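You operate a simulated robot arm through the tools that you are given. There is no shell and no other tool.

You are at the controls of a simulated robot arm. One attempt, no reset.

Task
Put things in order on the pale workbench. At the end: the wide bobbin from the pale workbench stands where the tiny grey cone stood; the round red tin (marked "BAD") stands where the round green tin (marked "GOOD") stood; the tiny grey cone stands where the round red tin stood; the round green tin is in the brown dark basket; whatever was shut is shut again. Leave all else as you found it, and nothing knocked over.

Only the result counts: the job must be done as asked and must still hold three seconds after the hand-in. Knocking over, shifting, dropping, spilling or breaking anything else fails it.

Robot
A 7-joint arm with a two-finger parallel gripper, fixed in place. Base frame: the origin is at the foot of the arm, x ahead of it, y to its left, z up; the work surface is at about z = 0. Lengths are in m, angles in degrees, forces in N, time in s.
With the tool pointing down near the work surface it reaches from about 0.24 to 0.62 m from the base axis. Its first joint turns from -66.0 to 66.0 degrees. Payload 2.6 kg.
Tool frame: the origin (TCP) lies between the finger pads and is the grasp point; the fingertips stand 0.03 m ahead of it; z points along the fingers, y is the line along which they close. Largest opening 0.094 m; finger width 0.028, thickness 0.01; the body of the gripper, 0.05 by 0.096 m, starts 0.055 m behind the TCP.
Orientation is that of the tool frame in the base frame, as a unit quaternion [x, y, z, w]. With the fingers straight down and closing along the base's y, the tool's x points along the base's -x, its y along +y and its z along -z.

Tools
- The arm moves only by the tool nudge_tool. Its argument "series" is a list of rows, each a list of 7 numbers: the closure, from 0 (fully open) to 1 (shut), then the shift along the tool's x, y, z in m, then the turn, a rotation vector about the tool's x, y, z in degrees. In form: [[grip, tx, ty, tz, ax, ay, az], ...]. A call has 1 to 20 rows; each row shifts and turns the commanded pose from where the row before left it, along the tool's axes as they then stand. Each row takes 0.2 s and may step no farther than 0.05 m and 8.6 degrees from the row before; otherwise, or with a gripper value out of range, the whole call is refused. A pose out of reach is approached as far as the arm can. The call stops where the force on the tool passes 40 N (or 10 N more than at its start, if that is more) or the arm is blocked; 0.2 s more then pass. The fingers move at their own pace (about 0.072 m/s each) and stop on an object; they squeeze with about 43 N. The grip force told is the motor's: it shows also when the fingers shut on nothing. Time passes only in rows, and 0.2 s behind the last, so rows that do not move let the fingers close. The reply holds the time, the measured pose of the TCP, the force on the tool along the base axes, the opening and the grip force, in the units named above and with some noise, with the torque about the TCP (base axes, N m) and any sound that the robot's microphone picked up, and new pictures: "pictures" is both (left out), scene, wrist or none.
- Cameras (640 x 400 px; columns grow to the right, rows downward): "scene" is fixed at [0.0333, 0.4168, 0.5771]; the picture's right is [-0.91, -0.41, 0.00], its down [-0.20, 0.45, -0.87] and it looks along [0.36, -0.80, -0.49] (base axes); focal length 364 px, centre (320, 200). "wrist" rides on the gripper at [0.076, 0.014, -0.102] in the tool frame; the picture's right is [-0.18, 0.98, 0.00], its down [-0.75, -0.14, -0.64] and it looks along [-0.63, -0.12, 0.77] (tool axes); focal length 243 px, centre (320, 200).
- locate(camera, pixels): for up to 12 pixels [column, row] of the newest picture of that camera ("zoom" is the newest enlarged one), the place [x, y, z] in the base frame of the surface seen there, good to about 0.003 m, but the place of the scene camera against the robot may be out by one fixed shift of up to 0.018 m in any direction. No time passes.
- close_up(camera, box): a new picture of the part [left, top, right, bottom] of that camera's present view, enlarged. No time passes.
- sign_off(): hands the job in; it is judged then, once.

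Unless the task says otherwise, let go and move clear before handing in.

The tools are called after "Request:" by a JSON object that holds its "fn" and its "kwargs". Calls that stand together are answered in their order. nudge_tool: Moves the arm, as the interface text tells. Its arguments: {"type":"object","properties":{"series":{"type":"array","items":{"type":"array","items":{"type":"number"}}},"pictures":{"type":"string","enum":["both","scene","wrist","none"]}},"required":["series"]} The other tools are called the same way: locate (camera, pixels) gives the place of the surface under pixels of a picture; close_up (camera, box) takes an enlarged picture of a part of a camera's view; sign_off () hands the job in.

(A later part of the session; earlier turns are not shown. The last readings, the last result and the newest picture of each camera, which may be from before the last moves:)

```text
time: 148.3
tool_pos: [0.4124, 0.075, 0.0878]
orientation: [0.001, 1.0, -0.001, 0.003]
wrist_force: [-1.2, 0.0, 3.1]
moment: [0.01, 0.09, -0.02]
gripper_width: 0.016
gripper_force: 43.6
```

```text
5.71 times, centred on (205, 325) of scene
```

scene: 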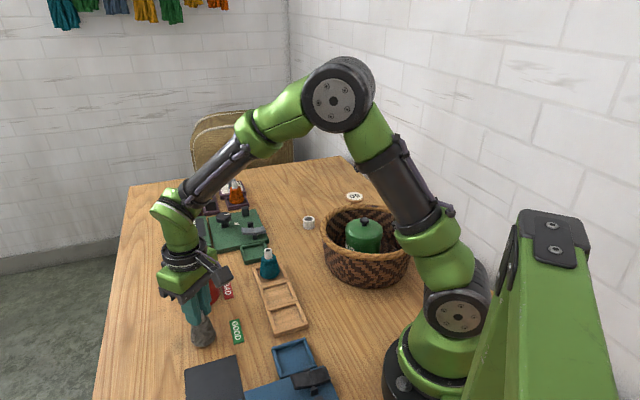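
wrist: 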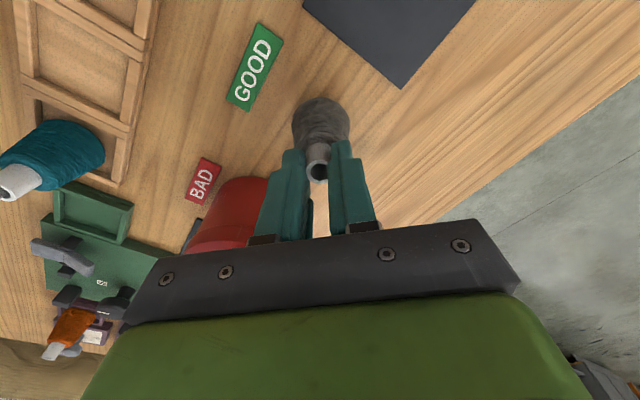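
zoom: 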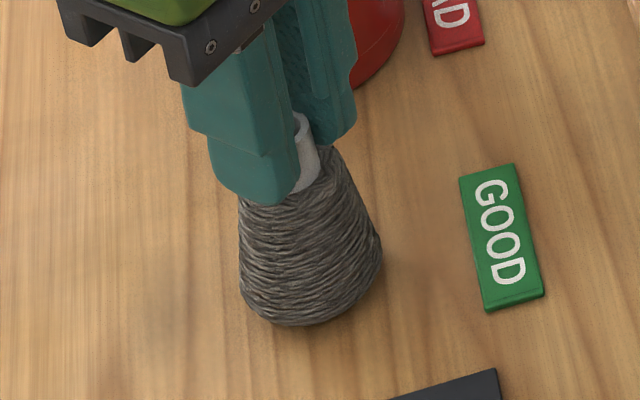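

Contact (3 N) at z≈0.088: the cone is standing. I'll open gently and rise.

Request:
{"fn": "nudge_tool", "kwargs": {"series": [[0.65, 0, 0, 0, 0, 0, 0], [0.65, 0, 0, 0, 0, 0, 0], [0.65, 0, 0, 0, 0, 0, 0]], "pictures": "none"}}

Request:
{"fn": "nudge_tool", "kwargs": {"series": [[0.65, 0, 0, -0.02, 0, 0, 0], [0.5, 0, 0, -0.03, 0, 0, 0], [0.3, 0, 0, -0.04, 0, 0, 0], [0, 0, 0, -0.04, 0, 0, 0], [0, 0, 0, 0, 0, 0, 0], [0, 0, 0, 0, 0, 0, 0]]}}

Request:
{"fn": "close_up", "kwargs": {"camera": "scene", "box": [170, 280, 250, 360]}}

Request:
{"fn": "close_up", "kwargs": {"camera": "wrist", "box": [220, 0, 420, 180]}}

```text
time: 149.1
tool_pos: [0.4143, 0.0759, 0.0894]
orientation: [0.001, 1.0, -0.001, 0.003]
wrist_force: [0.3, -0.5, 0.0]
moment: [0.0, 0.01, -0.02]
gripper_width: 0.0327
gripper_force: 0.0
```

```text
time: 150.5
tool_pos: [0.4125, 0.0765, 0.2201]
orientation: [0.0, 1.0, 0.0, 0.003]
wrist_force: [-0.3, -0.6, 0.6]
moment: [0.02, 0.04, -0.02]
gripper_width: 0.0938
gripper_force: 0.1
```

scene: 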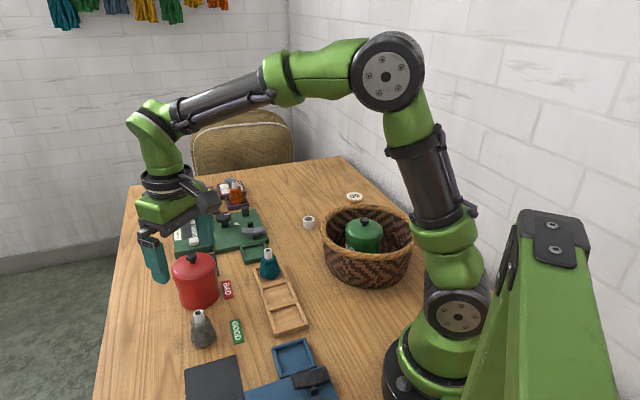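
wrist: 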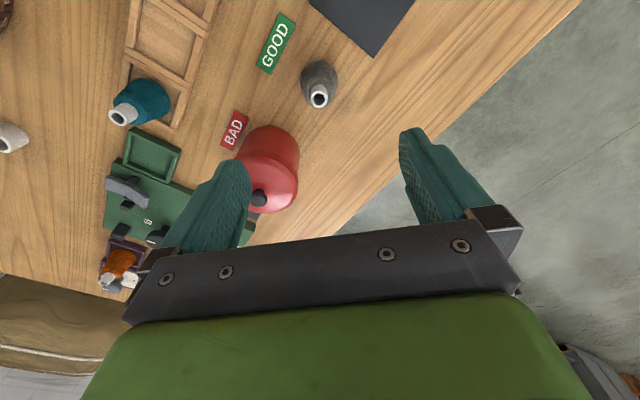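

```text
5.00 times, centred on (210, 320) of scene
```

zoom: 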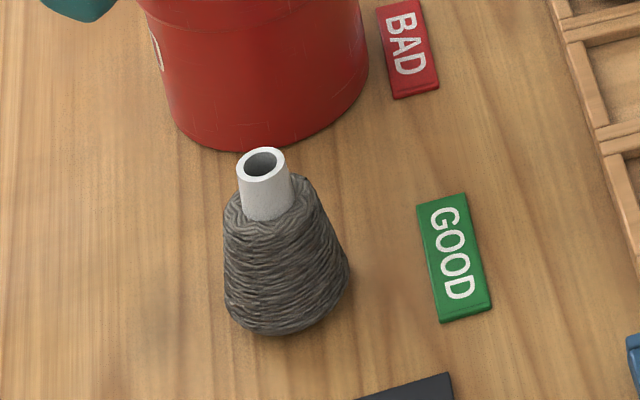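

```text
2.22 times, centred on (320, 90) of wrist
```

zoom: 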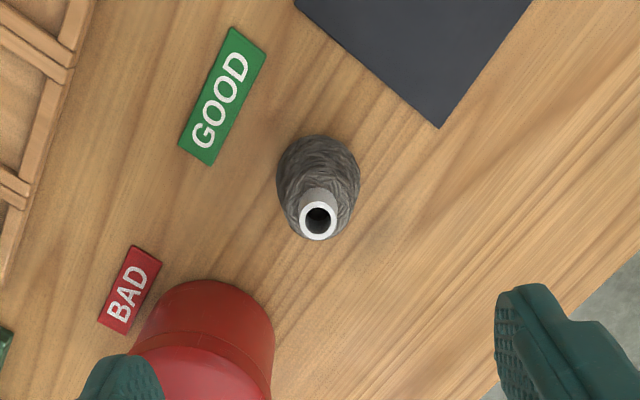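

The cone stands upright where the red tin was. Now I'll go to the bobbin near (0.30,-0.457), travelling high.

Request:
{"fn": "nudge_tool", "kwargs": {"series": [[0, 0.005, -0.022, 0, 0, 0, 0], [0, 0.0094, -0.043, 0, 0, 0, 0], [0, 0.0094, -0.043, 0, 0, 0, 0], [0, 0.0094, -0.043, 0, 0, 0, 0], [0, 0.0094, -0.043, 0, 0, 0, 0], [0, 0.0094, -0.043, 0, 0, 0, 0], [0, 0.0094, -0.043, 0, 0, 0, 0], [0, 0.0094, -0.043, 0, 0, 0, 0], [0, 0.0094, -0.043, 0, 0, 0, 0], [0, 0.0094, -0.043, 0, 0, 0, 0], [0, 0.0094, -0.043, 0, 0, 0, 0], [0, 0.0094, -0.043, 0, 0, 0, 0], [0, 0.0045, -0.0215, 0, 0, 0, 0], [0, 0, 0, 0, 0, 0, 0], [0, 0, 0, 0, 0, 0, 0]]}}

Request:
{"fn": "close_up", "kwargs": {"camera": "wrist", "box": [220, 20, 420, 180]}}

```text
time: 153.7
tool_pos: [0.2967, -0.441, 0.2176]
orientation: [0.001, 1.0, 0.0, 0.002]
wrist_force: [0.1, 0.4, -0.2]
moment: [-0.01, 0.0, 0.0]
gripper_width: 0.0939
gripper_force: 0.0
```

scene: 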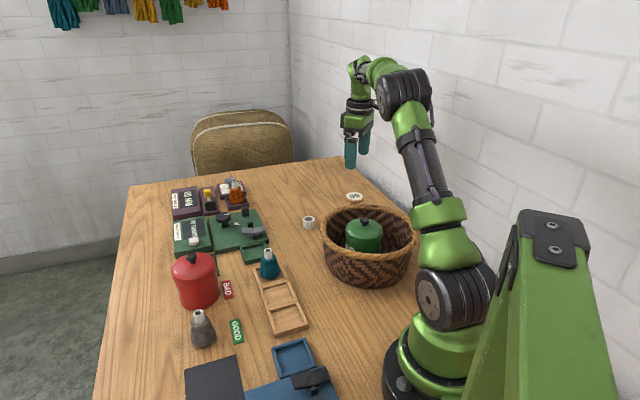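
wrist: 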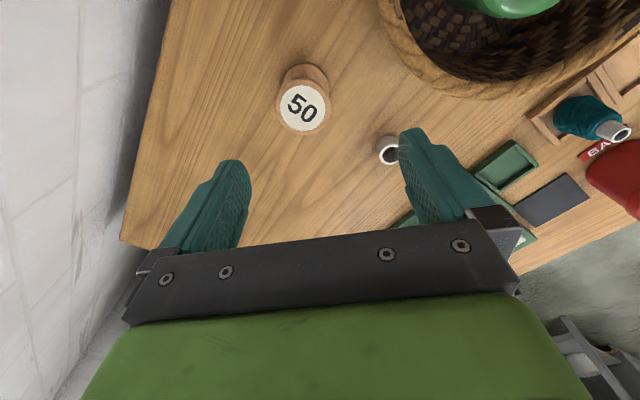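

```text
2.50 times, centred on (320, 100) of wrist
```

zoom: 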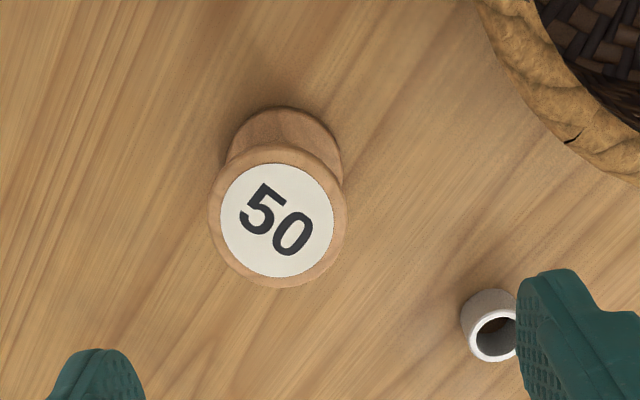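

The flanged "50" bobbin is at wrist (303,107), about 16 mm from the axis in −y. I'll measure its flange.

Request:
{"fn": "locate", "kwargs": {"camera": "zoom", "pixels": [[277, 220], [211, 215], [344, 218], [278, 150], [277, 285], [285, 112], [240, 130], [332, 140], [492, 335], [287, 125]]}}

```text
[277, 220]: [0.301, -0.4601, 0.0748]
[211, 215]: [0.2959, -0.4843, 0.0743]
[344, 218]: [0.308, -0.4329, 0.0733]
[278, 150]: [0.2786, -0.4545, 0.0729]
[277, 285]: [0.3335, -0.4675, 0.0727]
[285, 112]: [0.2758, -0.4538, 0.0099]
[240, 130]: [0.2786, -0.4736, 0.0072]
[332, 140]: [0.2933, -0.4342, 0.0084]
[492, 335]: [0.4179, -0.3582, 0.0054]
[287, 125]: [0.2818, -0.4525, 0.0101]
```

The bobbin's centre is ≈(0.3055,-0.459), flange Ø≈0.055, top at z≈0.074. I'll move over it and turn the gripper 45° so that it will later close across the tray, away from the teal cone.

Request:
{"fn": "nudge_tool", "kwargs": {"series": [[0, -0.0088, -0.018, 0, 0, 0, 0], [0, 0, 0, 0, 0, 0, 7.5], [0, 0, 0, 0, 0, 0, 7.5], [0, 0, 0, 0, 0, 0, 7.5], [0, 0, 0, 0, 0, 0, 7.5], [0, 0, 0, 0, 0, 0, 7.5], [0, 0, 0, 0, 0, 0, 7.5], [0, 0, 0, 0, 0, 0, 0], [0, 0, 0, 0, 0, 0, 0]]}}

Request:
{"fn": "close_up", "kwargs": {"camera": "wrist", "box": [220, 20, 420, 180]}}

```text
time: 155.7
tool_pos: [0.3077, -0.4593, 0.2178]
orientation: [0.383, 0.924, 0.001, 0.002]
wrist_force: [0.4, 0.5, -0.3]
moment: [0.02, -0.02, 0.03]
gripper_width: 0.0942
gripper_force: 0.1
```

scene: 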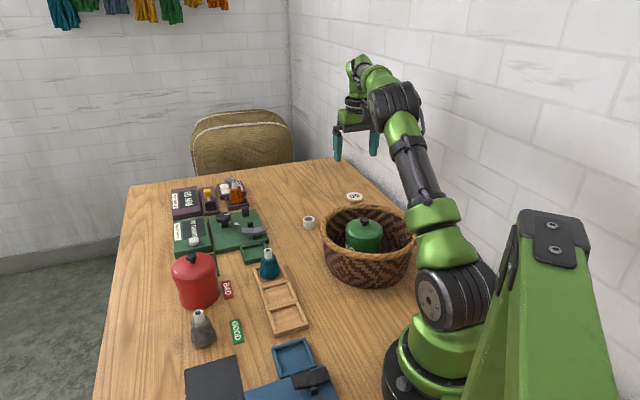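
wrist: 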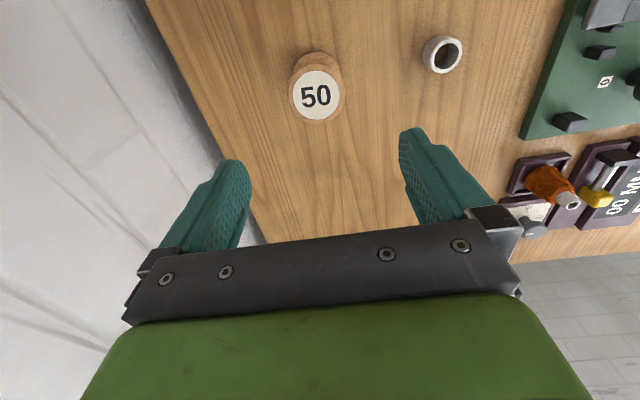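

```text
2.50 times, centred on (320, 100) of wrist
```

zoom: 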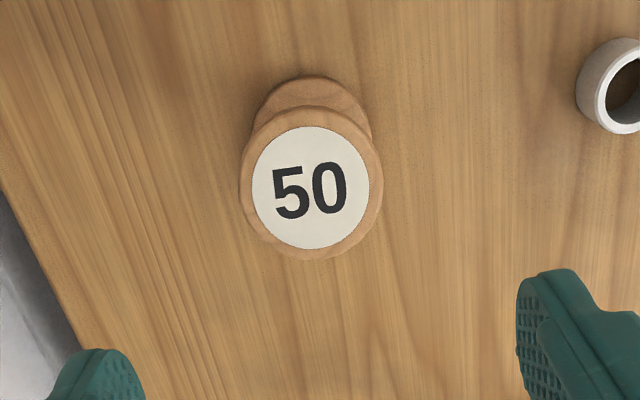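

The gripper now closes along the (0.71,0.71) direction. The bobbin is ~4.6 mm in tool +x and −3.4 mm in tool y off the axis; I'll trim, lower and recheck.

Request:
{"fn": "nudge_tool", "kwargs": {"series": [[0, 0.0046, -0.0034, 0.02, 0, 0, 0], [0, 0, 0, 0.035, 0, 0, 0], [0, 0, 0, 0.03, 0, 0, 0], [0, 0, 0, 0, 0, 0, 0], [0, 0, 0, 0, 0, 0, 0]]}}

Request:
{"fn": "close_up", "kwargs": {"camera": "wrist", "box": [200, 40, 440, 220]}}

```text
time: 156.9
tool_pos: [0.301, -0.4555, 0.1328]
orientation: [0.384, 0.923, 0.002, 0.003]
wrist_force: [0.5, 1.0, -0.8]
moment: [-0.01, 0.02, 0.01]
gripper_width: 0.094
gripper_force: 0.0
```

scene: 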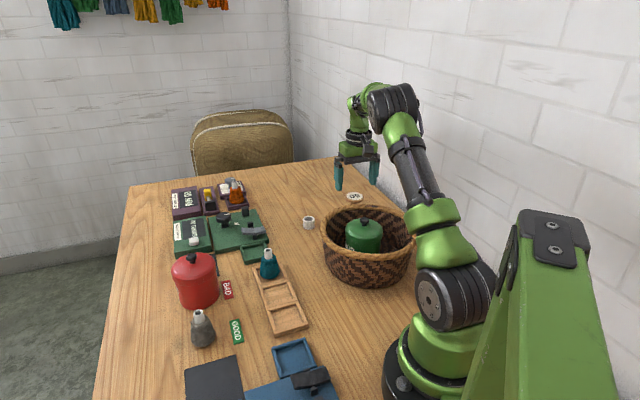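
wrist: 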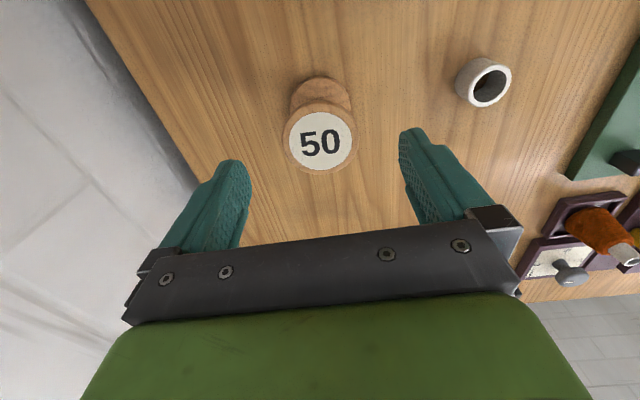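

```text
2.22 times, centred on (320, 130) of wrist
```

zoom: 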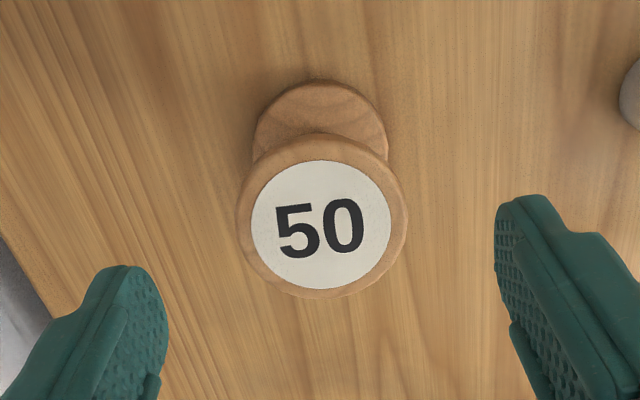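

The flange is centred to within 2 mm. I'll trim and descend to z≈0.062, then close on the top flange.

Request:
{"fn": "nudge_tool", "kwargs": {"series": [[0, -0.0015, 0.0008, 0.02, 0, 0, 0], [0, 0, 0, 0.02, 0, 0, 0], [0, 0, 0, 0.02, 0, 0, 0], [0, 0, 0, 0.01, 0, 0, 0], [0, 0, 0, 0, 0, 0, 0]], "pictures": "wrist"}}

Request:
{"fn": "close_up", "kwargs": {"camera": "scene", "box": [300, 130, 430, 240]}}

```text
time: 158.1
tool_pos: [0.3033, -0.4587, 0.0632]
orientation: [0.383, 0.924, 0.001, 0.002]
wrist_force: [0.2, 0.4, 0.4]
moment: [-0.01, 0.0, 0.02]
gripper_width: 0.094
gripper_force: 0.1
```

wrist: 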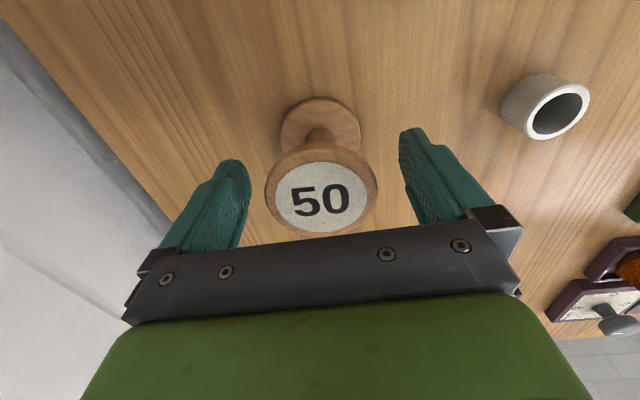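

```text
3.64 times, centred on (365, 185) of scene
```

zoom: 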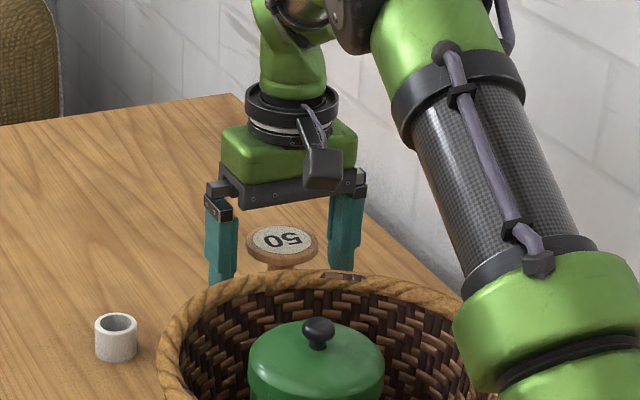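

The bobbin is between the fingers with room on both sides. I'll close on the flange and lift a little.

Request:
{"fn": "nudge_tool", "kwargs": {"series": [[0.3, 0, 0, 0, 0, 0, 0], [0.7, 0, 0, 0, 0, 0, 0], [1, 0, 0, 0, 0, 0, 0], [1, 0, 0, 0, 0, 0, 0]], "pictures": "none"}}

Request:
{"fn": "nudge_tool", "kwargs": {"series": [[1, 0, 0, -0.004, 0, 0, 0], [1, 0, 0, -0.01, 0, 0, 0], [1, 0, 0, -0.02, 0, 0, 0], [1, 0, 0, 0, 0, 0, 0]]}}

Request:
{"fn": "close_up", "kwargs": {"camera": "scene", "box": [300, 130, 430, 240]}}

```text
time: 159.1
tool_pos: [0.3033, -0.4581, 0.064]
orientation: [0.384, 0.923, 0.001, 0.002]
wrist_force: [-0.1, -0.8, -0.9]
moment: [-0.02, 0.02, 0.03]
gripper_width: 0.0567
gripper_force: 42.7
```

```text
time: 160.1
tool_pos: [0.306, -0.4566, 0.0971]
orientation: [0.383, 0.924, 0.001, 0.002]
wrist_force: [-0.3, 0.2, -0.4]
moment: [0.0, -0.01, 0.01]
gripper_width: 0.0569
gripper_force: 43.4
```

scene: 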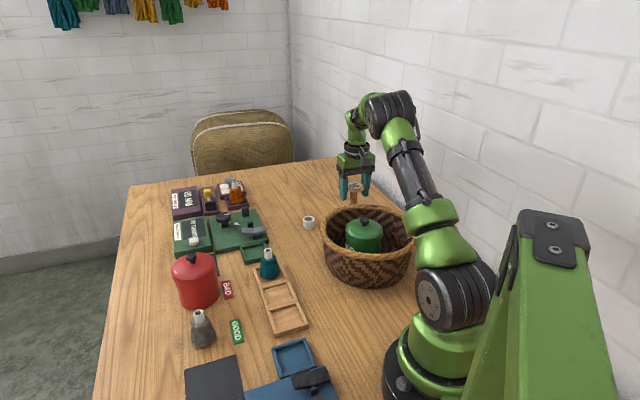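
wrist: 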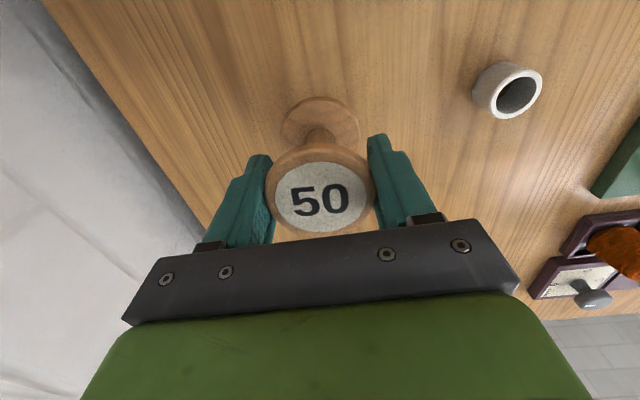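

```text
3.64 times, centred on (365, 185) of scene
```

zoom: 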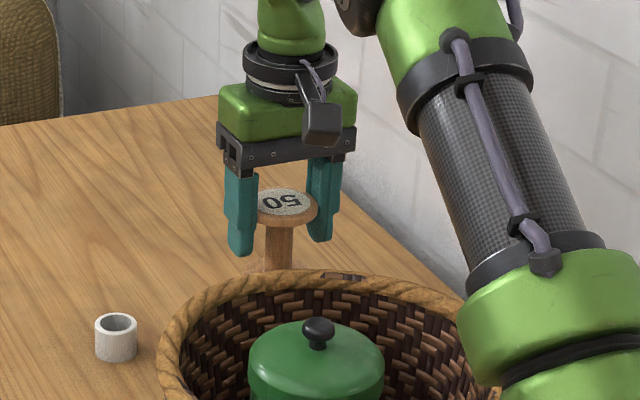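

The bobbin is held (0.057 m) and lifted. I'll raise it well above the basket rim and carry it to above the empty middle slot near (0.344,-0.081).

Request:
{"fn": "nudge_tool", "kwargs": {"series": [[1, 0, 0, -0.04, 0, 0, 0], [1, 0, 0, -0.04, 0, 0, 0], [1, 0, 0, -0.043, 0, 0, 0], [1, 0.0132, 0.0164, 0, 0, 0, 0], [1, 0.0264, 0.0327, 0, 0, 0, 0], [1, 0.0264, 0.0327, 0, 0, 0, 0], [1, 0.0264, 0.0327, 0, 0, 0, 0], [1, 0.0264, 0.0327, 0, 0, 0, 0], [1, 0.0264, 0.0327, 0, 0, 0, 0], [1, 0.0264, 0.0327, 0, 0, 0, 0], [1, 0.0264, 0.0327, 0, 0, 0, 0], [1, 0.0264, 0.0327, 0, 0, 0, 0], [1, 0.0135, 0.0165, 0, 0, 0, 0], [1, 0, 0, 0, 0, 0, 0], [1, 0, 0, 0, 0, 0, 0]]}}

Request:
{"fn": "close_up", "kwargs": {"camera": "wrist", "box": [200, 0, 440, 180]}}

```text
time: 163.3
tool_pos: [0.344, -0.0822, 0.2197]
orientation: [0.384, 0.924, 0.001, 0.002]
wrist_force: [0.1, 0.0, -0.4]
moment: [0.03, 0.02, 0.0]
gripper_width: 0.057
gripper_force: 42.8
```

scene: 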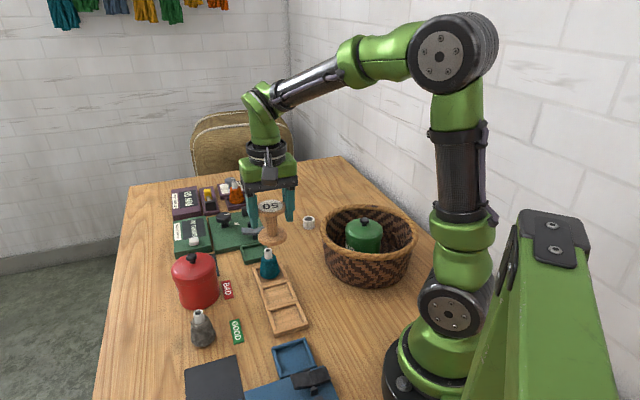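
wrist: 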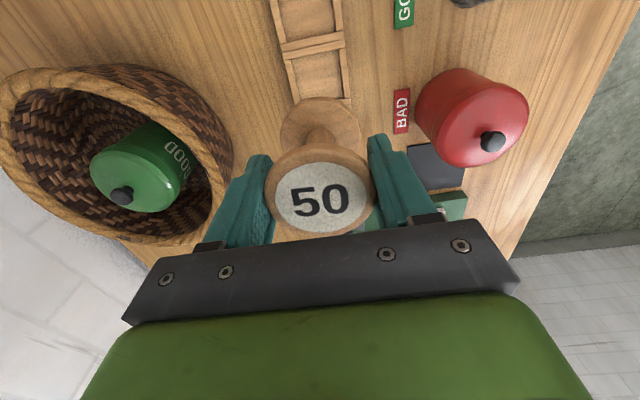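

```text
2.22 times, centred on (320, 90) of wrist
```

zoom: 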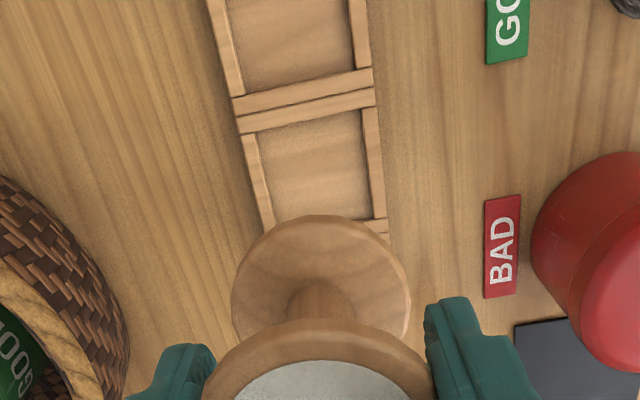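

The middle slot is visible ahead of the bobbin's lower flange (zoom corners near (258,133), (360,112), (372,215), (275,222)). I'll measure its inner size.

Request:
{"fn": "close_up", "kwargs": {"camera": "wrist", "box": [260, 0, 380, 110]}}

Request:
{"fn": "locate", "kwargs": {"camera": "zoom", "pixels": [[190, 260], [370, 225], [395, 360], [228, 385], [175, 255], [390, 215], [408, 385], [205, 395], [285, 200], [300, 270], [280, 215], [265, 185]]}}

```text
3.64 times, centred on (320, 55) of wrist
```

zoom: 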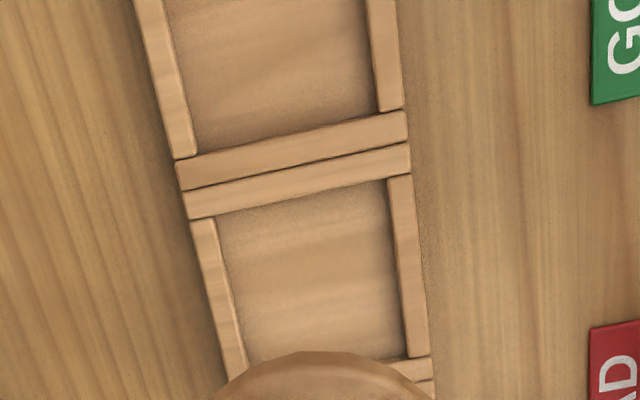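

```text
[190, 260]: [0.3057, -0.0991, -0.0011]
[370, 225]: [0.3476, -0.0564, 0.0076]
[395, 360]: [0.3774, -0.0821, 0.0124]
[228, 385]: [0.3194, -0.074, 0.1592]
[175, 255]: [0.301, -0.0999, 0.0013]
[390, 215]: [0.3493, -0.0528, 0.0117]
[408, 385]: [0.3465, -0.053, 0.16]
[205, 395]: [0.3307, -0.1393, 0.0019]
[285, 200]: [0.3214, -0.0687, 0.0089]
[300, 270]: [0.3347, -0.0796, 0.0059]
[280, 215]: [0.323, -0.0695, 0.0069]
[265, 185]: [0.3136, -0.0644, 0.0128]
```

The slot's interior measures only about 0.05 m across, less than the 0.057 m flange, so the bobbin will rest on the slot's rails and must be centred well. I'll locate the rail centre-lines precisely.

Request:
{"fn": "locate", "kwargs": {"camera": "zoom", "pixels": [[217, 250], [235, 335], [398, 205], [415, 320], [230, 203], [300, 186], [380, 166], [412, 366], [208, 225], [238, 350], [404, 250], [418, 345]]}}

Request:
{"fn": "locate", "kwargs": {"camera": "zoom", "pixels": [[185, 175], [405, 125], [410, 160], [190, 200], [422, 372], [135, 5], [395, 5], [330, 60], [250, 170], [340, 150]]}}

```text
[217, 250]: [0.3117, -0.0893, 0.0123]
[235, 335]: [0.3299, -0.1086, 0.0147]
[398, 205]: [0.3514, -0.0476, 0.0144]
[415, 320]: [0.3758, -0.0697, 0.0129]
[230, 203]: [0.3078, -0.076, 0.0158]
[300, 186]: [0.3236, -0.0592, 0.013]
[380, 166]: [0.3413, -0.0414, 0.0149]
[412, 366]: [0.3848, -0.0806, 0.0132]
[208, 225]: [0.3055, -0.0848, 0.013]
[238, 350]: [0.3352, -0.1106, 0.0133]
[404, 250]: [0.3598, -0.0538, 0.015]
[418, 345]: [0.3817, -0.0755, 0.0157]
```

```text
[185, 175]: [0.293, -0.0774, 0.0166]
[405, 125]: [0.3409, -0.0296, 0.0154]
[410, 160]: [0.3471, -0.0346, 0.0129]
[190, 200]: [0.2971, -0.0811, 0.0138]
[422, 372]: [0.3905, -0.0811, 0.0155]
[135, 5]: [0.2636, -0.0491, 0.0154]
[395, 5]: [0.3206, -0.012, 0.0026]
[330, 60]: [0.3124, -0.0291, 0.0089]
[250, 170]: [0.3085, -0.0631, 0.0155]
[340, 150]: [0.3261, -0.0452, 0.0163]
```

The rail centre-lines give a slot centre of (0.3442,-0.0805) with 0.0586 m between rail centres, so the flange will rest on all four rails. Now I'll measure the bobbin's centre relative to the gripper.

Request:
{"fn": "close_up", "kwargs": {"camera": "wrist", "box": [250, 80, 390, 250]}}

Request:
{"fn": "locate", "kwargs": {"camera": "wrist", "pixels": [[320, 146], [268, 190], [373, 186], [320, 166], [320, 232], [278, 198], [366, 195], [320, 100], [284, 128], [357, 126]]}}

```text
2.35 times, centred on (320, 165) of wrist
```

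zoom: 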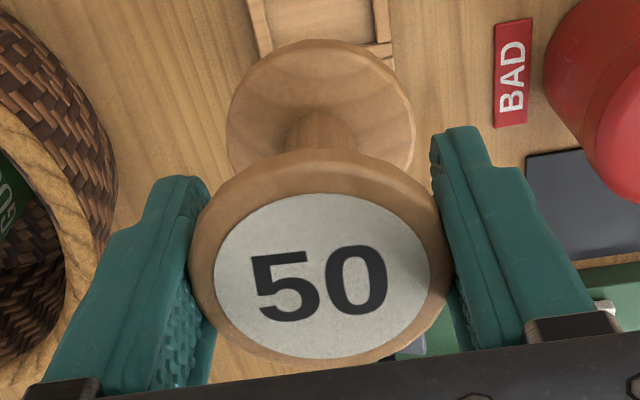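

```text
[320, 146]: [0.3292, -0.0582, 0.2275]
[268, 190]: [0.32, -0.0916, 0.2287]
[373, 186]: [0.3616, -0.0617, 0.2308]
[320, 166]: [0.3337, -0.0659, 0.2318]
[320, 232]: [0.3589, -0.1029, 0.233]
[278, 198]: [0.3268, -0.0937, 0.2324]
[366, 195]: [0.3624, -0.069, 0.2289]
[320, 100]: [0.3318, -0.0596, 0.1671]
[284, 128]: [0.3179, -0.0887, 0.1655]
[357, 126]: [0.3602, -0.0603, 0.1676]
```

By axis projection the slot centre is about 1.8 mm toward tool +x and 0.6 mm toward tool +y. I'll trim and lower so that the bobbin hovers 2 cm over the tray, then recheck.

Request:
{"fn": "nudge_tool", "kwargs": {"series": [[1, 0.0018, 0.0006, 0.03, 0, 0, 0], [1, 0, 0, 0.04, 0, 0, 0], [1, 0, 0, 0.035, 0, 0, 0], [1, 0, 0, 0.013, 0, 0, 0], [1, 0, 0, 0, 0, 0, 0], [1, 0, 0, 0, 0, 0, 0]]}}

Request:
{"fn": "close_up", "kwargs": {"camera": "wrist", "box": [220, 20, 420, 180]}}

Request:
{"fn": "close_up", "kwargs": {"camera": "scene", "box": [230, 200, 330, 320]}}

```text
time: 164.7
tool_pos: [0.3437, -0.0796, 0.1009]
orientation: [0.383, 0.924, 0.001, 0.003]
wrist_force: [-0.7, -0.6, 0.0]
moment: [0.02, -0.01, 0.01]
gripper_width: 0.0572
gripper_force: 43.0
```

scene: 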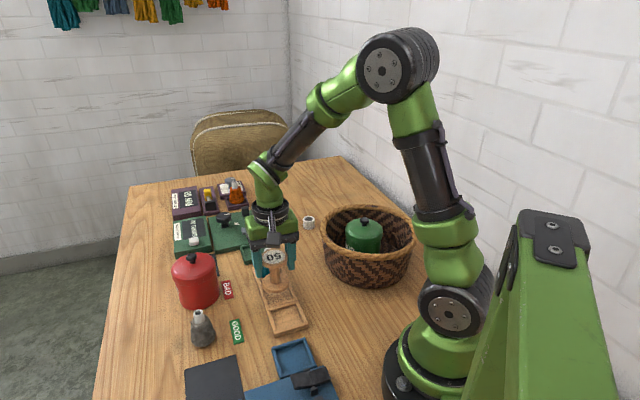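
wrist: 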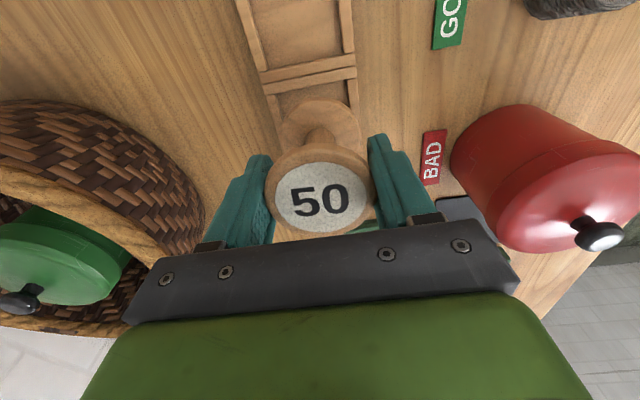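

```text
2.50 times, centred on (320, 100) of wrist
```

zoom: 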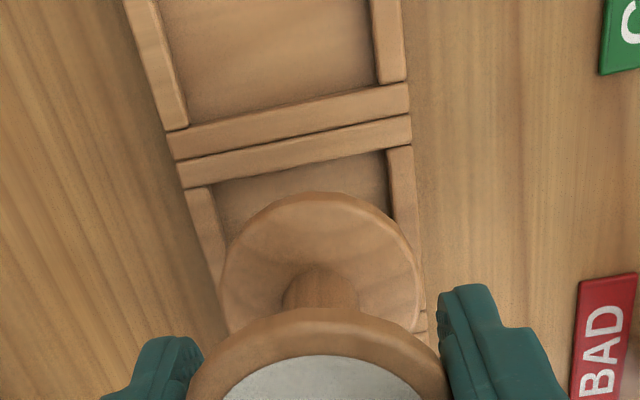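

```text
3.33 times, centred on (280, 260) of scene
```

zoom: 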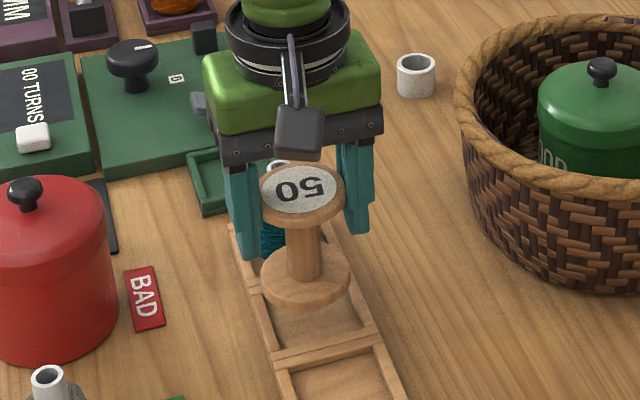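

The flange hovers over the slot. I'll locate the rails again from this nearer view to refine the centring.

Request:
{"fn": "close_up", "kwargs": {"camera": "wrist", "box": [260, 40, 380, 160]}}

Request:
{"fn": "locate", "kwargs": {"camera": "wrist", "pixels": [[271, 100], [277, 120], [281, 133], [352, 83], [355, 100], [358, 125], [300, 85], [320, 80], [340, 75], [361, 148], [362, 152], [283, 140]]}}

```text
3.33 times, centred on (320, 100) of wrist
```

zoom: 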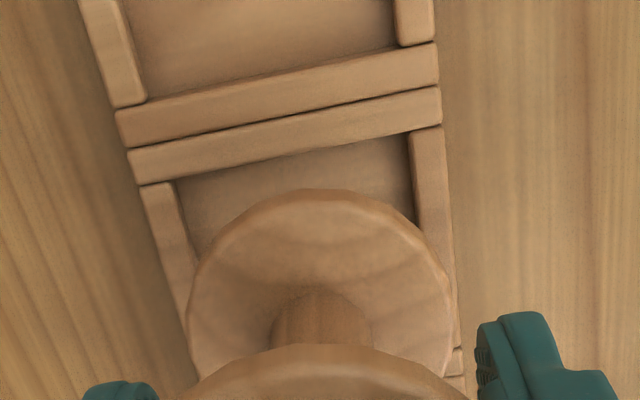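

```text
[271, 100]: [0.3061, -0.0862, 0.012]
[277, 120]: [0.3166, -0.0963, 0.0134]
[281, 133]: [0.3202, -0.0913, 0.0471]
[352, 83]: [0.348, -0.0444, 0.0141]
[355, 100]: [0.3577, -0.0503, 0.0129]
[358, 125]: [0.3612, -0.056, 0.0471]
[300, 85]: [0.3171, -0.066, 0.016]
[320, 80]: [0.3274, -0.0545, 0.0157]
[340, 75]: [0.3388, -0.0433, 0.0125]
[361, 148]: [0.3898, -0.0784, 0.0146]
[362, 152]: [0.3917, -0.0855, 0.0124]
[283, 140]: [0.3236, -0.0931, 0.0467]
```

Relative to the slot, the bobbin is about 2.4 mm toward tool +y. I'll trim that and lower to ~3 mm above the rails to judge the overlap directly.

Request:
{"fn": "nudge_tool", "kwargs": {"series": [[1, 0, -0.0024, 0.005, 0, 0, 0], [1, 0, 0, 0.008, 0, 0, 0], [1, 0, 0, 0.006, 0, 0, 0], [1, 0, 0, 0, 0, 0, 0], [1, 0, 0, 0, 0, 0, 0]]}}

Request:
{"fn": "close_up", "kwargs": {"camera": "wrist", "box": [260, 40, 380, 160]}}

Request:
{"fn": "close_up", "kwargs": {"camera": "scene", "box": [245, 245, 315, 325]}}

```text
time: 165.9
tool_pos: [0.342, -0.0831, 0.0836]
orientation: [0.383, 0.924, 0.001, 0.003]
wrist_force: [0.2, 0.1, -0.3]
moment: [0.02, -0.01, 0.0]
gripper_width: 0.057
gripper_force: 42.9
```

scene: 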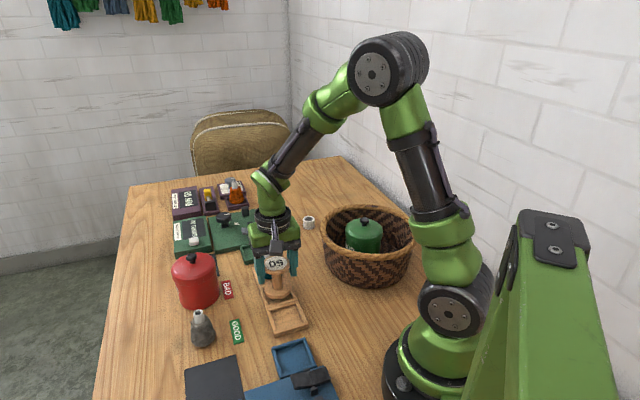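
wrist: 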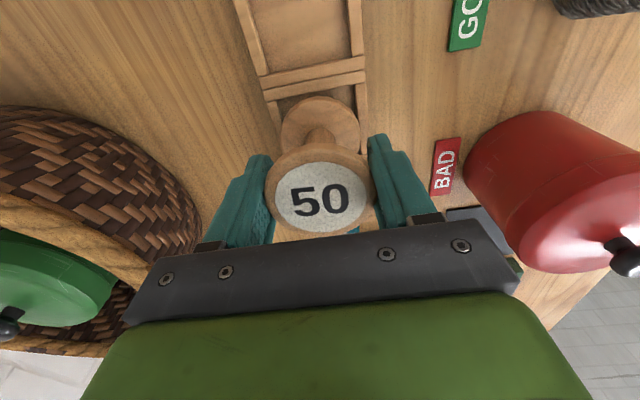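

```text
3.33 times, centred on (320, 100) of wrist
```

zoom: 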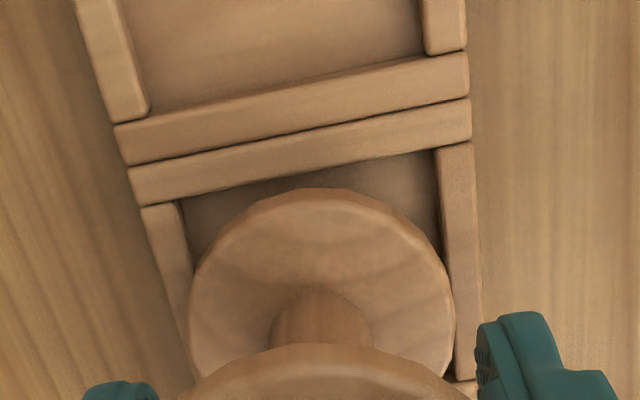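

```text
5.00 times, centred on (280, 285) of scene
```

zoom: 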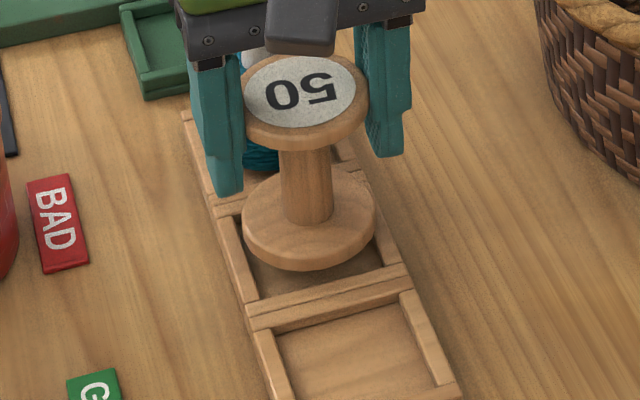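

Laterally the flange now looks centred between the rails. I'll locate flange and strip points in this same picture to compare them along the tray's length.

Request:
{"fn": "locate", "kwargs": {"camera": "zoom", "pixels": [[318, 193], [193, 285], [451, 280], [240, 215], [400, 215], [320, 148], [220, 170], [420, 127], [165, 230], [458, 200], [463, 260], [465, 340]]}}

Request:
{"fn": "locate", "kwargs": {"camera": "wrist", "pixels": [[320, 146], [320, 163], [320, 233], [276, 198], [368, 195]]}}

```text
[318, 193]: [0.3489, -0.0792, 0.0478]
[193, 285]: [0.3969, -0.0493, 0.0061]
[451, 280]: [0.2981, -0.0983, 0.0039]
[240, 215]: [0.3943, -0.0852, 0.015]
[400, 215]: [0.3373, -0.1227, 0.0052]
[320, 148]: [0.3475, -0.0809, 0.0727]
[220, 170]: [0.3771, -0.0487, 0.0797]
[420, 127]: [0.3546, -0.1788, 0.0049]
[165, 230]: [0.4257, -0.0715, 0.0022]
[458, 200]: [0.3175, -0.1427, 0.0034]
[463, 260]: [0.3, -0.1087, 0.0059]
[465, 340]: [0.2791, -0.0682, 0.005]
```

```text
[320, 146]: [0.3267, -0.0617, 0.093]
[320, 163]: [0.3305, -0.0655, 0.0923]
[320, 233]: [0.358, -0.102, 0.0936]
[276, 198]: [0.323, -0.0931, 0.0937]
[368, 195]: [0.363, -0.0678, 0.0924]
```

Those first points belonged to the scene zoom; I'll retake the wrist zoom and locate the flange and strips in it.

Request:
{"fn": "close_up", "kwargs": {"camera": "wrist", "box": [260, 40, 380, 160]}}

Request:
{"fn": "locate", "kwargs": {"camera": "zoom", "pixels": [[318, 193], [193, 285], [451, 280], [240, 215], [400, 215], [320, 148], [220, 170], [420, 127], [165, 230], [458, 200], [463, 260], [465, 340]]}}

```text
3.33 times, centred on (320, 100) of wrist
```

zoom: 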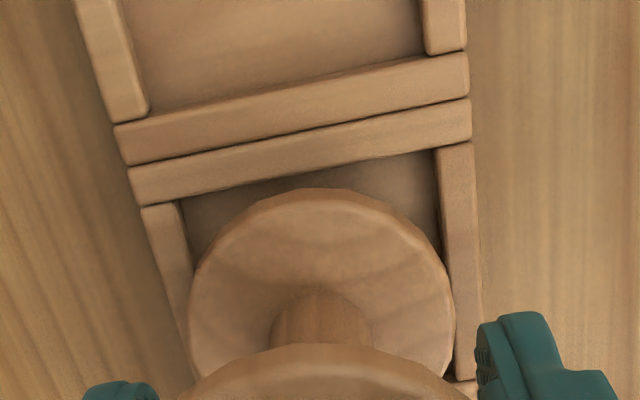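

```text
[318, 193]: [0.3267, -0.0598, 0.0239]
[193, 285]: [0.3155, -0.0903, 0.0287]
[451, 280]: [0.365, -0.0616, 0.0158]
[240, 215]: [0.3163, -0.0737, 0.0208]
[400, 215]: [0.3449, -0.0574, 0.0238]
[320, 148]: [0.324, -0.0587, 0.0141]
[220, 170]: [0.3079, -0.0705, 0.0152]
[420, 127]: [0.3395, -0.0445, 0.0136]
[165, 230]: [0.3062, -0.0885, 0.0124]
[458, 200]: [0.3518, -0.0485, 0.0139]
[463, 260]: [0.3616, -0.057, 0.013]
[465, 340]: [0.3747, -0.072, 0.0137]
```

Bobbin and slot agree within about 1.5 mm; only +1 mm in tool y is left to trim. I'll do that and lower until the flange rests on the rails.

Request:
{"fn": "nudge_tool", "kwargs": {"series": [[1, 0, 0.001, 0.002, 0, 0, 0], [1, 0, 0, 0.001, 0, 0, 0], [1, 0, 0, 0, 0, 0, 0]], "pictures": "none"}}

Request:
{"fn": "nudge_tool", "kwargs": {"series": [[1, 0, 0, 0.001, 0, 0, 0], [1, 0, 0, 0, 0, 0, 0]], "pictures": "none"}}

Request:
{"fn": "nudge_tool", "kwargs": {"series": [[1, 0, 0, 0.001, 0, 0, 0], [1, 0, 0, 0, 0, 0, 0]], "pictures": "none"}}

Request:
{"fn": "nudge_tool", "kwargs": {"series": [[1, 0, 0, 0.001, 0, 0, 0], [1, 0, 0, 0, 0, 0, 0]], "pictures": "wrist"}}

Request:
{"fn": "close_up", "kwargs": {"camera": "wrist", "box": [260, 40, 380, 160]}}

```text
time: 166.7
tool_pos: [0.3433, -0.0825, 0.0803]
orientation: [0.384, 0.924, 0.001, 0.002]
wrist_force: [0.3, 0.3, 0.1]
moment: [0.03, 0.02, 0.0]
gripper_width: 0.0571
gripper_force: 42.6
```

```text
time: 167.3
tool_pos: [0.342, -0.0831, 0.0781]
orientation: [0.384, 0.923, 0.001, 0.002]
wrist_force: [-0.1, 0.4, -0.3]
moment: [0.02, -0.05, -0.01]
gripper_width: 0.057
gripper_force: 43.0
```

```text
time: 167.9
tool_pos: [0.3423, -0.0825, 0.0775]
orientation: [0.383, 0.924, 0.0, 0.002]
wrist_force: [0.4, -0.3, -0.2]
moment: [-0.01, -0.01, 0.02]
gripper_width: 0.057
gripper_force: 43.1
```

```text
time: 168.5
tool_pos: [0.3434, -0.0824, 0.0776]
orientation: [0.383, 0.924, 0.001, 0.002]
wrist_force: [-1.1, 0.2, -0.5]
moment: [-0.02, 0.02, 0.01]
gripper_width: 0.057
gripper_force: 42.9
```

wrist: 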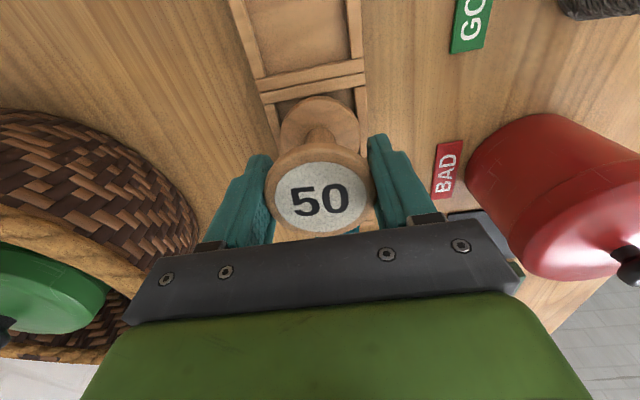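

```text
3.33 times, centred on (320, 100) of wrist
```

zoom: 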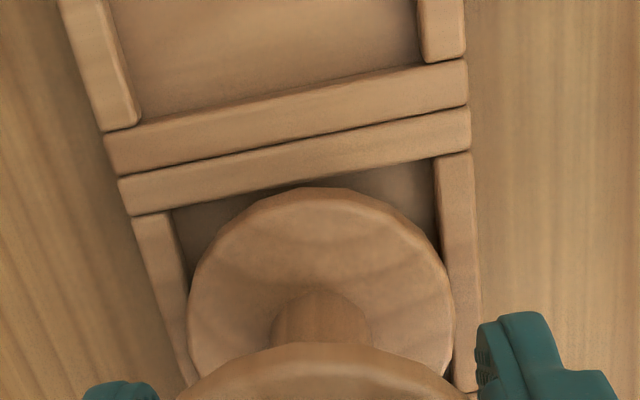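

No contact yet at z≈0.0776, and the flange nearly matches the slot opening, so it may drop in rather than rest on the rails. I'll zoom in closer before going on.

Request:
{"fn": "close_up", "kwargs": {"camera": "wrist", "box": [270, 70, 370, 140]}}

Request:
{"fn": "close_up", "kwargs": {"camera": "scene", "box": [255, 265, 310, 315]}}

```text
5.71 times, centred on (320, 105) of wrist
```

zoom: 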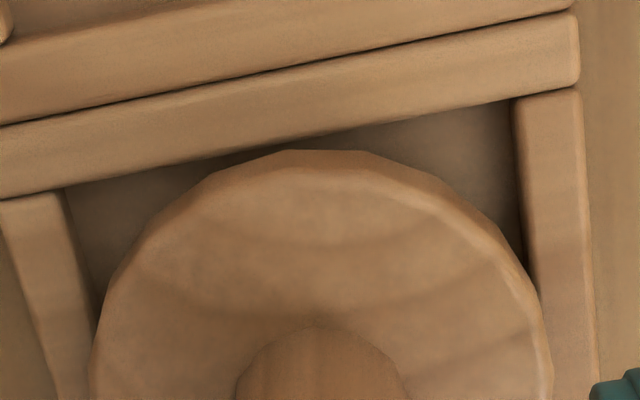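

```text
8.00 times, centred on (282, 290) of scene
```

zoom: 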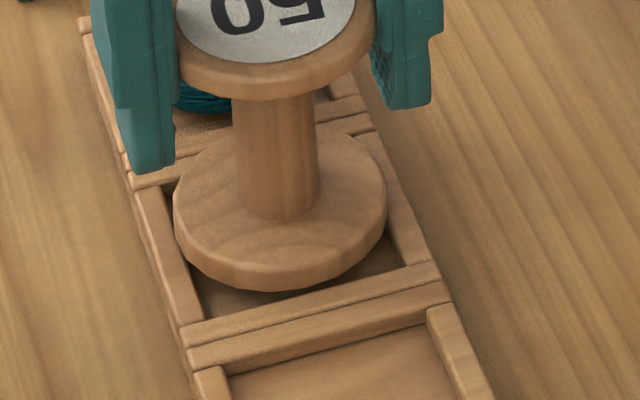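

The near side of the flange is about 1–2 mm short of the strip and still several millimetres above it. I'll shift +1.5 mm toward the near strip and keep lowering in 1 mm steps.

Request:
{"fn": "nudge_tool", "kwargs": {"series": [[1, 0.0015, 0.0003, 0, 0, 0, 0], [1, 0, 0, 0.001, 0, 0, 0], [1, 0, 0, 0, 0, 0, 0]], "pictures": "none"}}

Request:
{"fn": "nudge_tool", "kwargs": {"series": [[1, 0, 0, 0.001, 0, 0, 0], [1, 0, 0, 0, 0, 0, 0]], "pictures": "none"}}

Request:
{"fn": "nudge_tool", "kwargs": {"series": [[1, 0, 0, 0.001, 0, 0, 0], [1, 0, 0, 0, 0, 0, 0]], "pictures": "wrist"}}

Request:
{"fn": "close_up", "kwargs": {"camera": "wrist", "box": [270, 70, 370, 140]}}

Request:
{"fn": "close_up", "kwargs": {"camera": "scene", "box": [255, 265, 310, 315]}}

```text
time: 169.3
tool_pos: [0.341, -0.0809, 0.0776]
orientation: [0.384, 0.923, 0.001, 0.002]
wrist_force: [0.0, -0.8, -0.4]
moment: [-0.02, 0.01, -0.02]
gripper_width: 0.0572
gripper_force: 42.9
```

```text
time: 169.9
tool_pos: [0.3415, -0.0803, 0.0767]
orientation: [0.384, 0.924, 0.002, 0.003]
wrist_force: [-5.9, 1.7, 21.0]
moment: [0.02, 0.34, -0.07]
gripper_width: 0.0569
gripper_force: 42.9
```

```text
time: 170.5
tool_pos: [0.343, -0.0804, 0.0755]
orientation: [0.383, 0.924, 0.002, 0.004]
wrist_force: [-10.2, 6.7, 37.3]
moment: [-0.03, 0.1, -0.1]
gripper_width: 0.0568
gripper_force: 42.9
```

wrist: 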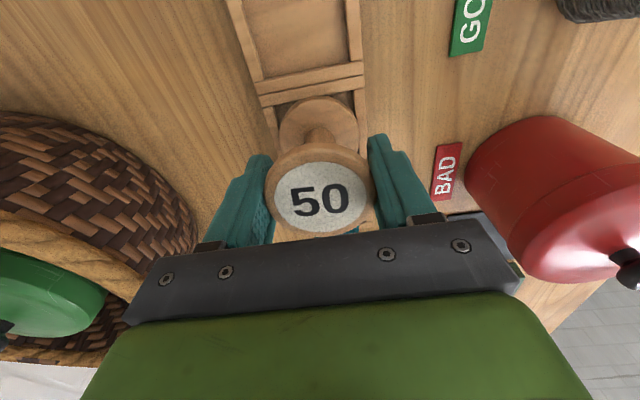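

```text
5.71 times, centred on (320, 105) of wrist
```

zoom: 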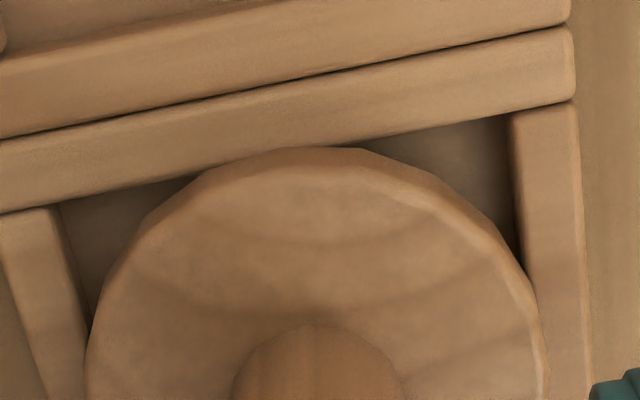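

```text
8.00 times, centred on (282, 290) of scene
```

zoom: 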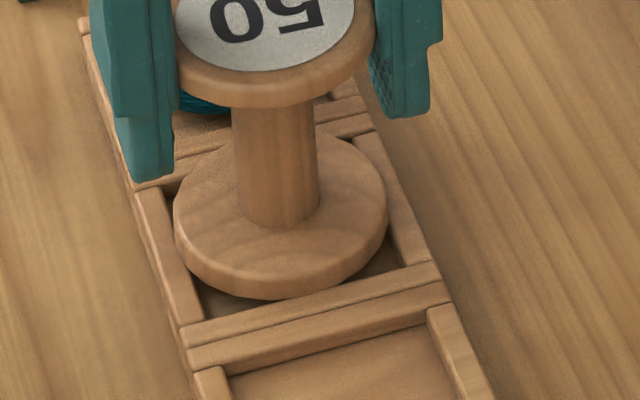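

Contact at z≈0.0767: the flange rests on the slot's rails. Solving the picture geometry, the opening is 0.054 m wide and centred on the axis, so the 0.057 m flange overlaps all sides. I'll ease the load and open.

Request:
{"fn": "nudge_tool", "kwargs": {"series": [[1, 0, 0, -0.001, 0, 0, 0], [1, 0, 0, -0.0005, 0, 0, 0], [1, 0, 0, 0, 0, 0, 0]], "pictures": "none"}}

Request:
{"fn": "nudge_tool", "kwargs": {"series": [[0.25, 0, 0, 0, 0, 0, 0], [0.25, 0, 0, 0, 0, 0, 0], [0.25, 0, 0, 0, 0, 0, 0]]}}

Request:
{"fn": "close_up", "kwargs": {"camera": "wrist", "box": [240, 40, 400, 240]}}

Request:
{"fn": "close_up", "kwargs": {"camera": "scene", "box": [245, 245, 315, 325]}}

```text
time: 171.3
tool_pos: [0.3418, -0.0808, 0.0754]
orientation: [0.383, 0.924, 0.001, 0.003]
wrist_force: [2.6, 2.1, 7.1]
moment: [0.02, -0.35, 0.11]
gripper_width: 0.0569
gripper_force: 43.3
```

```text
time: 172.1
tool_pos: [0.3425, -0.0816, 0.0756]
orientation: [0.384, 0.923, 0.001, 0.002]
wrist_force: [0.0, -0.1, -0.1]
moment: [0.01, 0.02, 0.0]
gripper_width: 0.0706
gripper_force: 0.1
```

scene: 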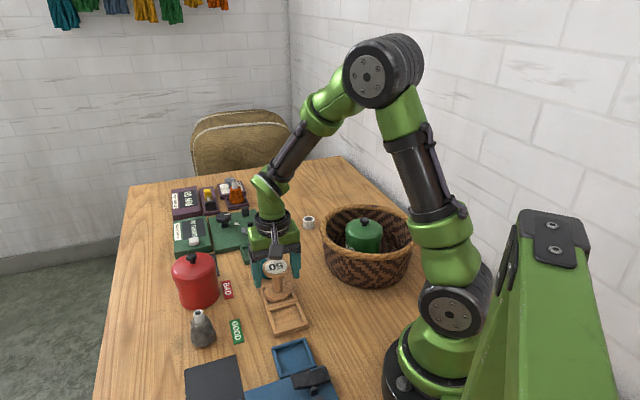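
wrist: 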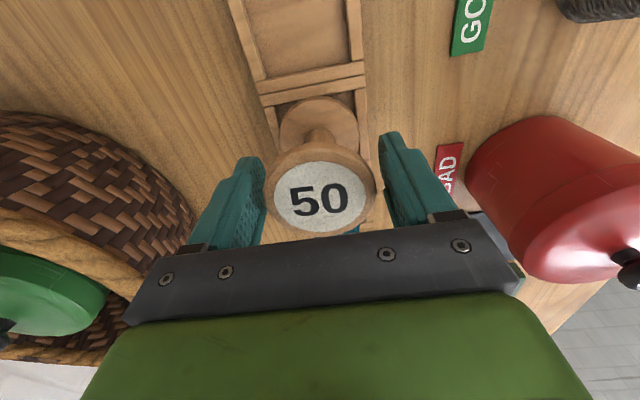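

```text
2.00 times, centred on (320, 140) of wrist
```

zoom: 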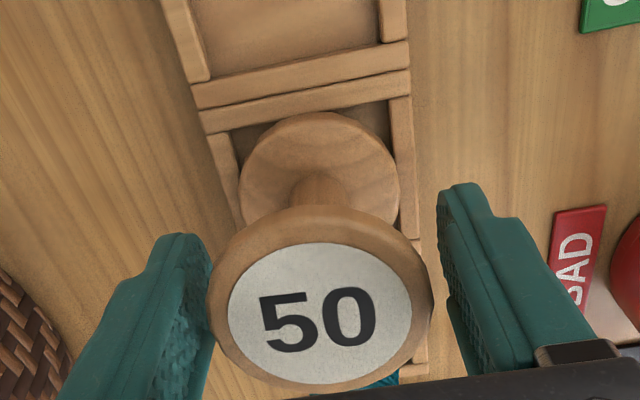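

```text
5.00 times, centred on (280, 285) of scene
```

zoom: 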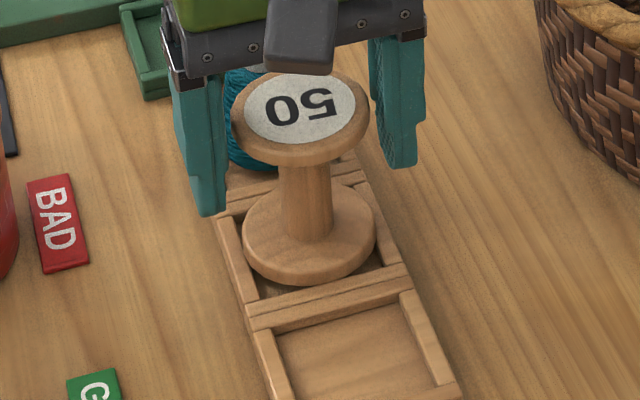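

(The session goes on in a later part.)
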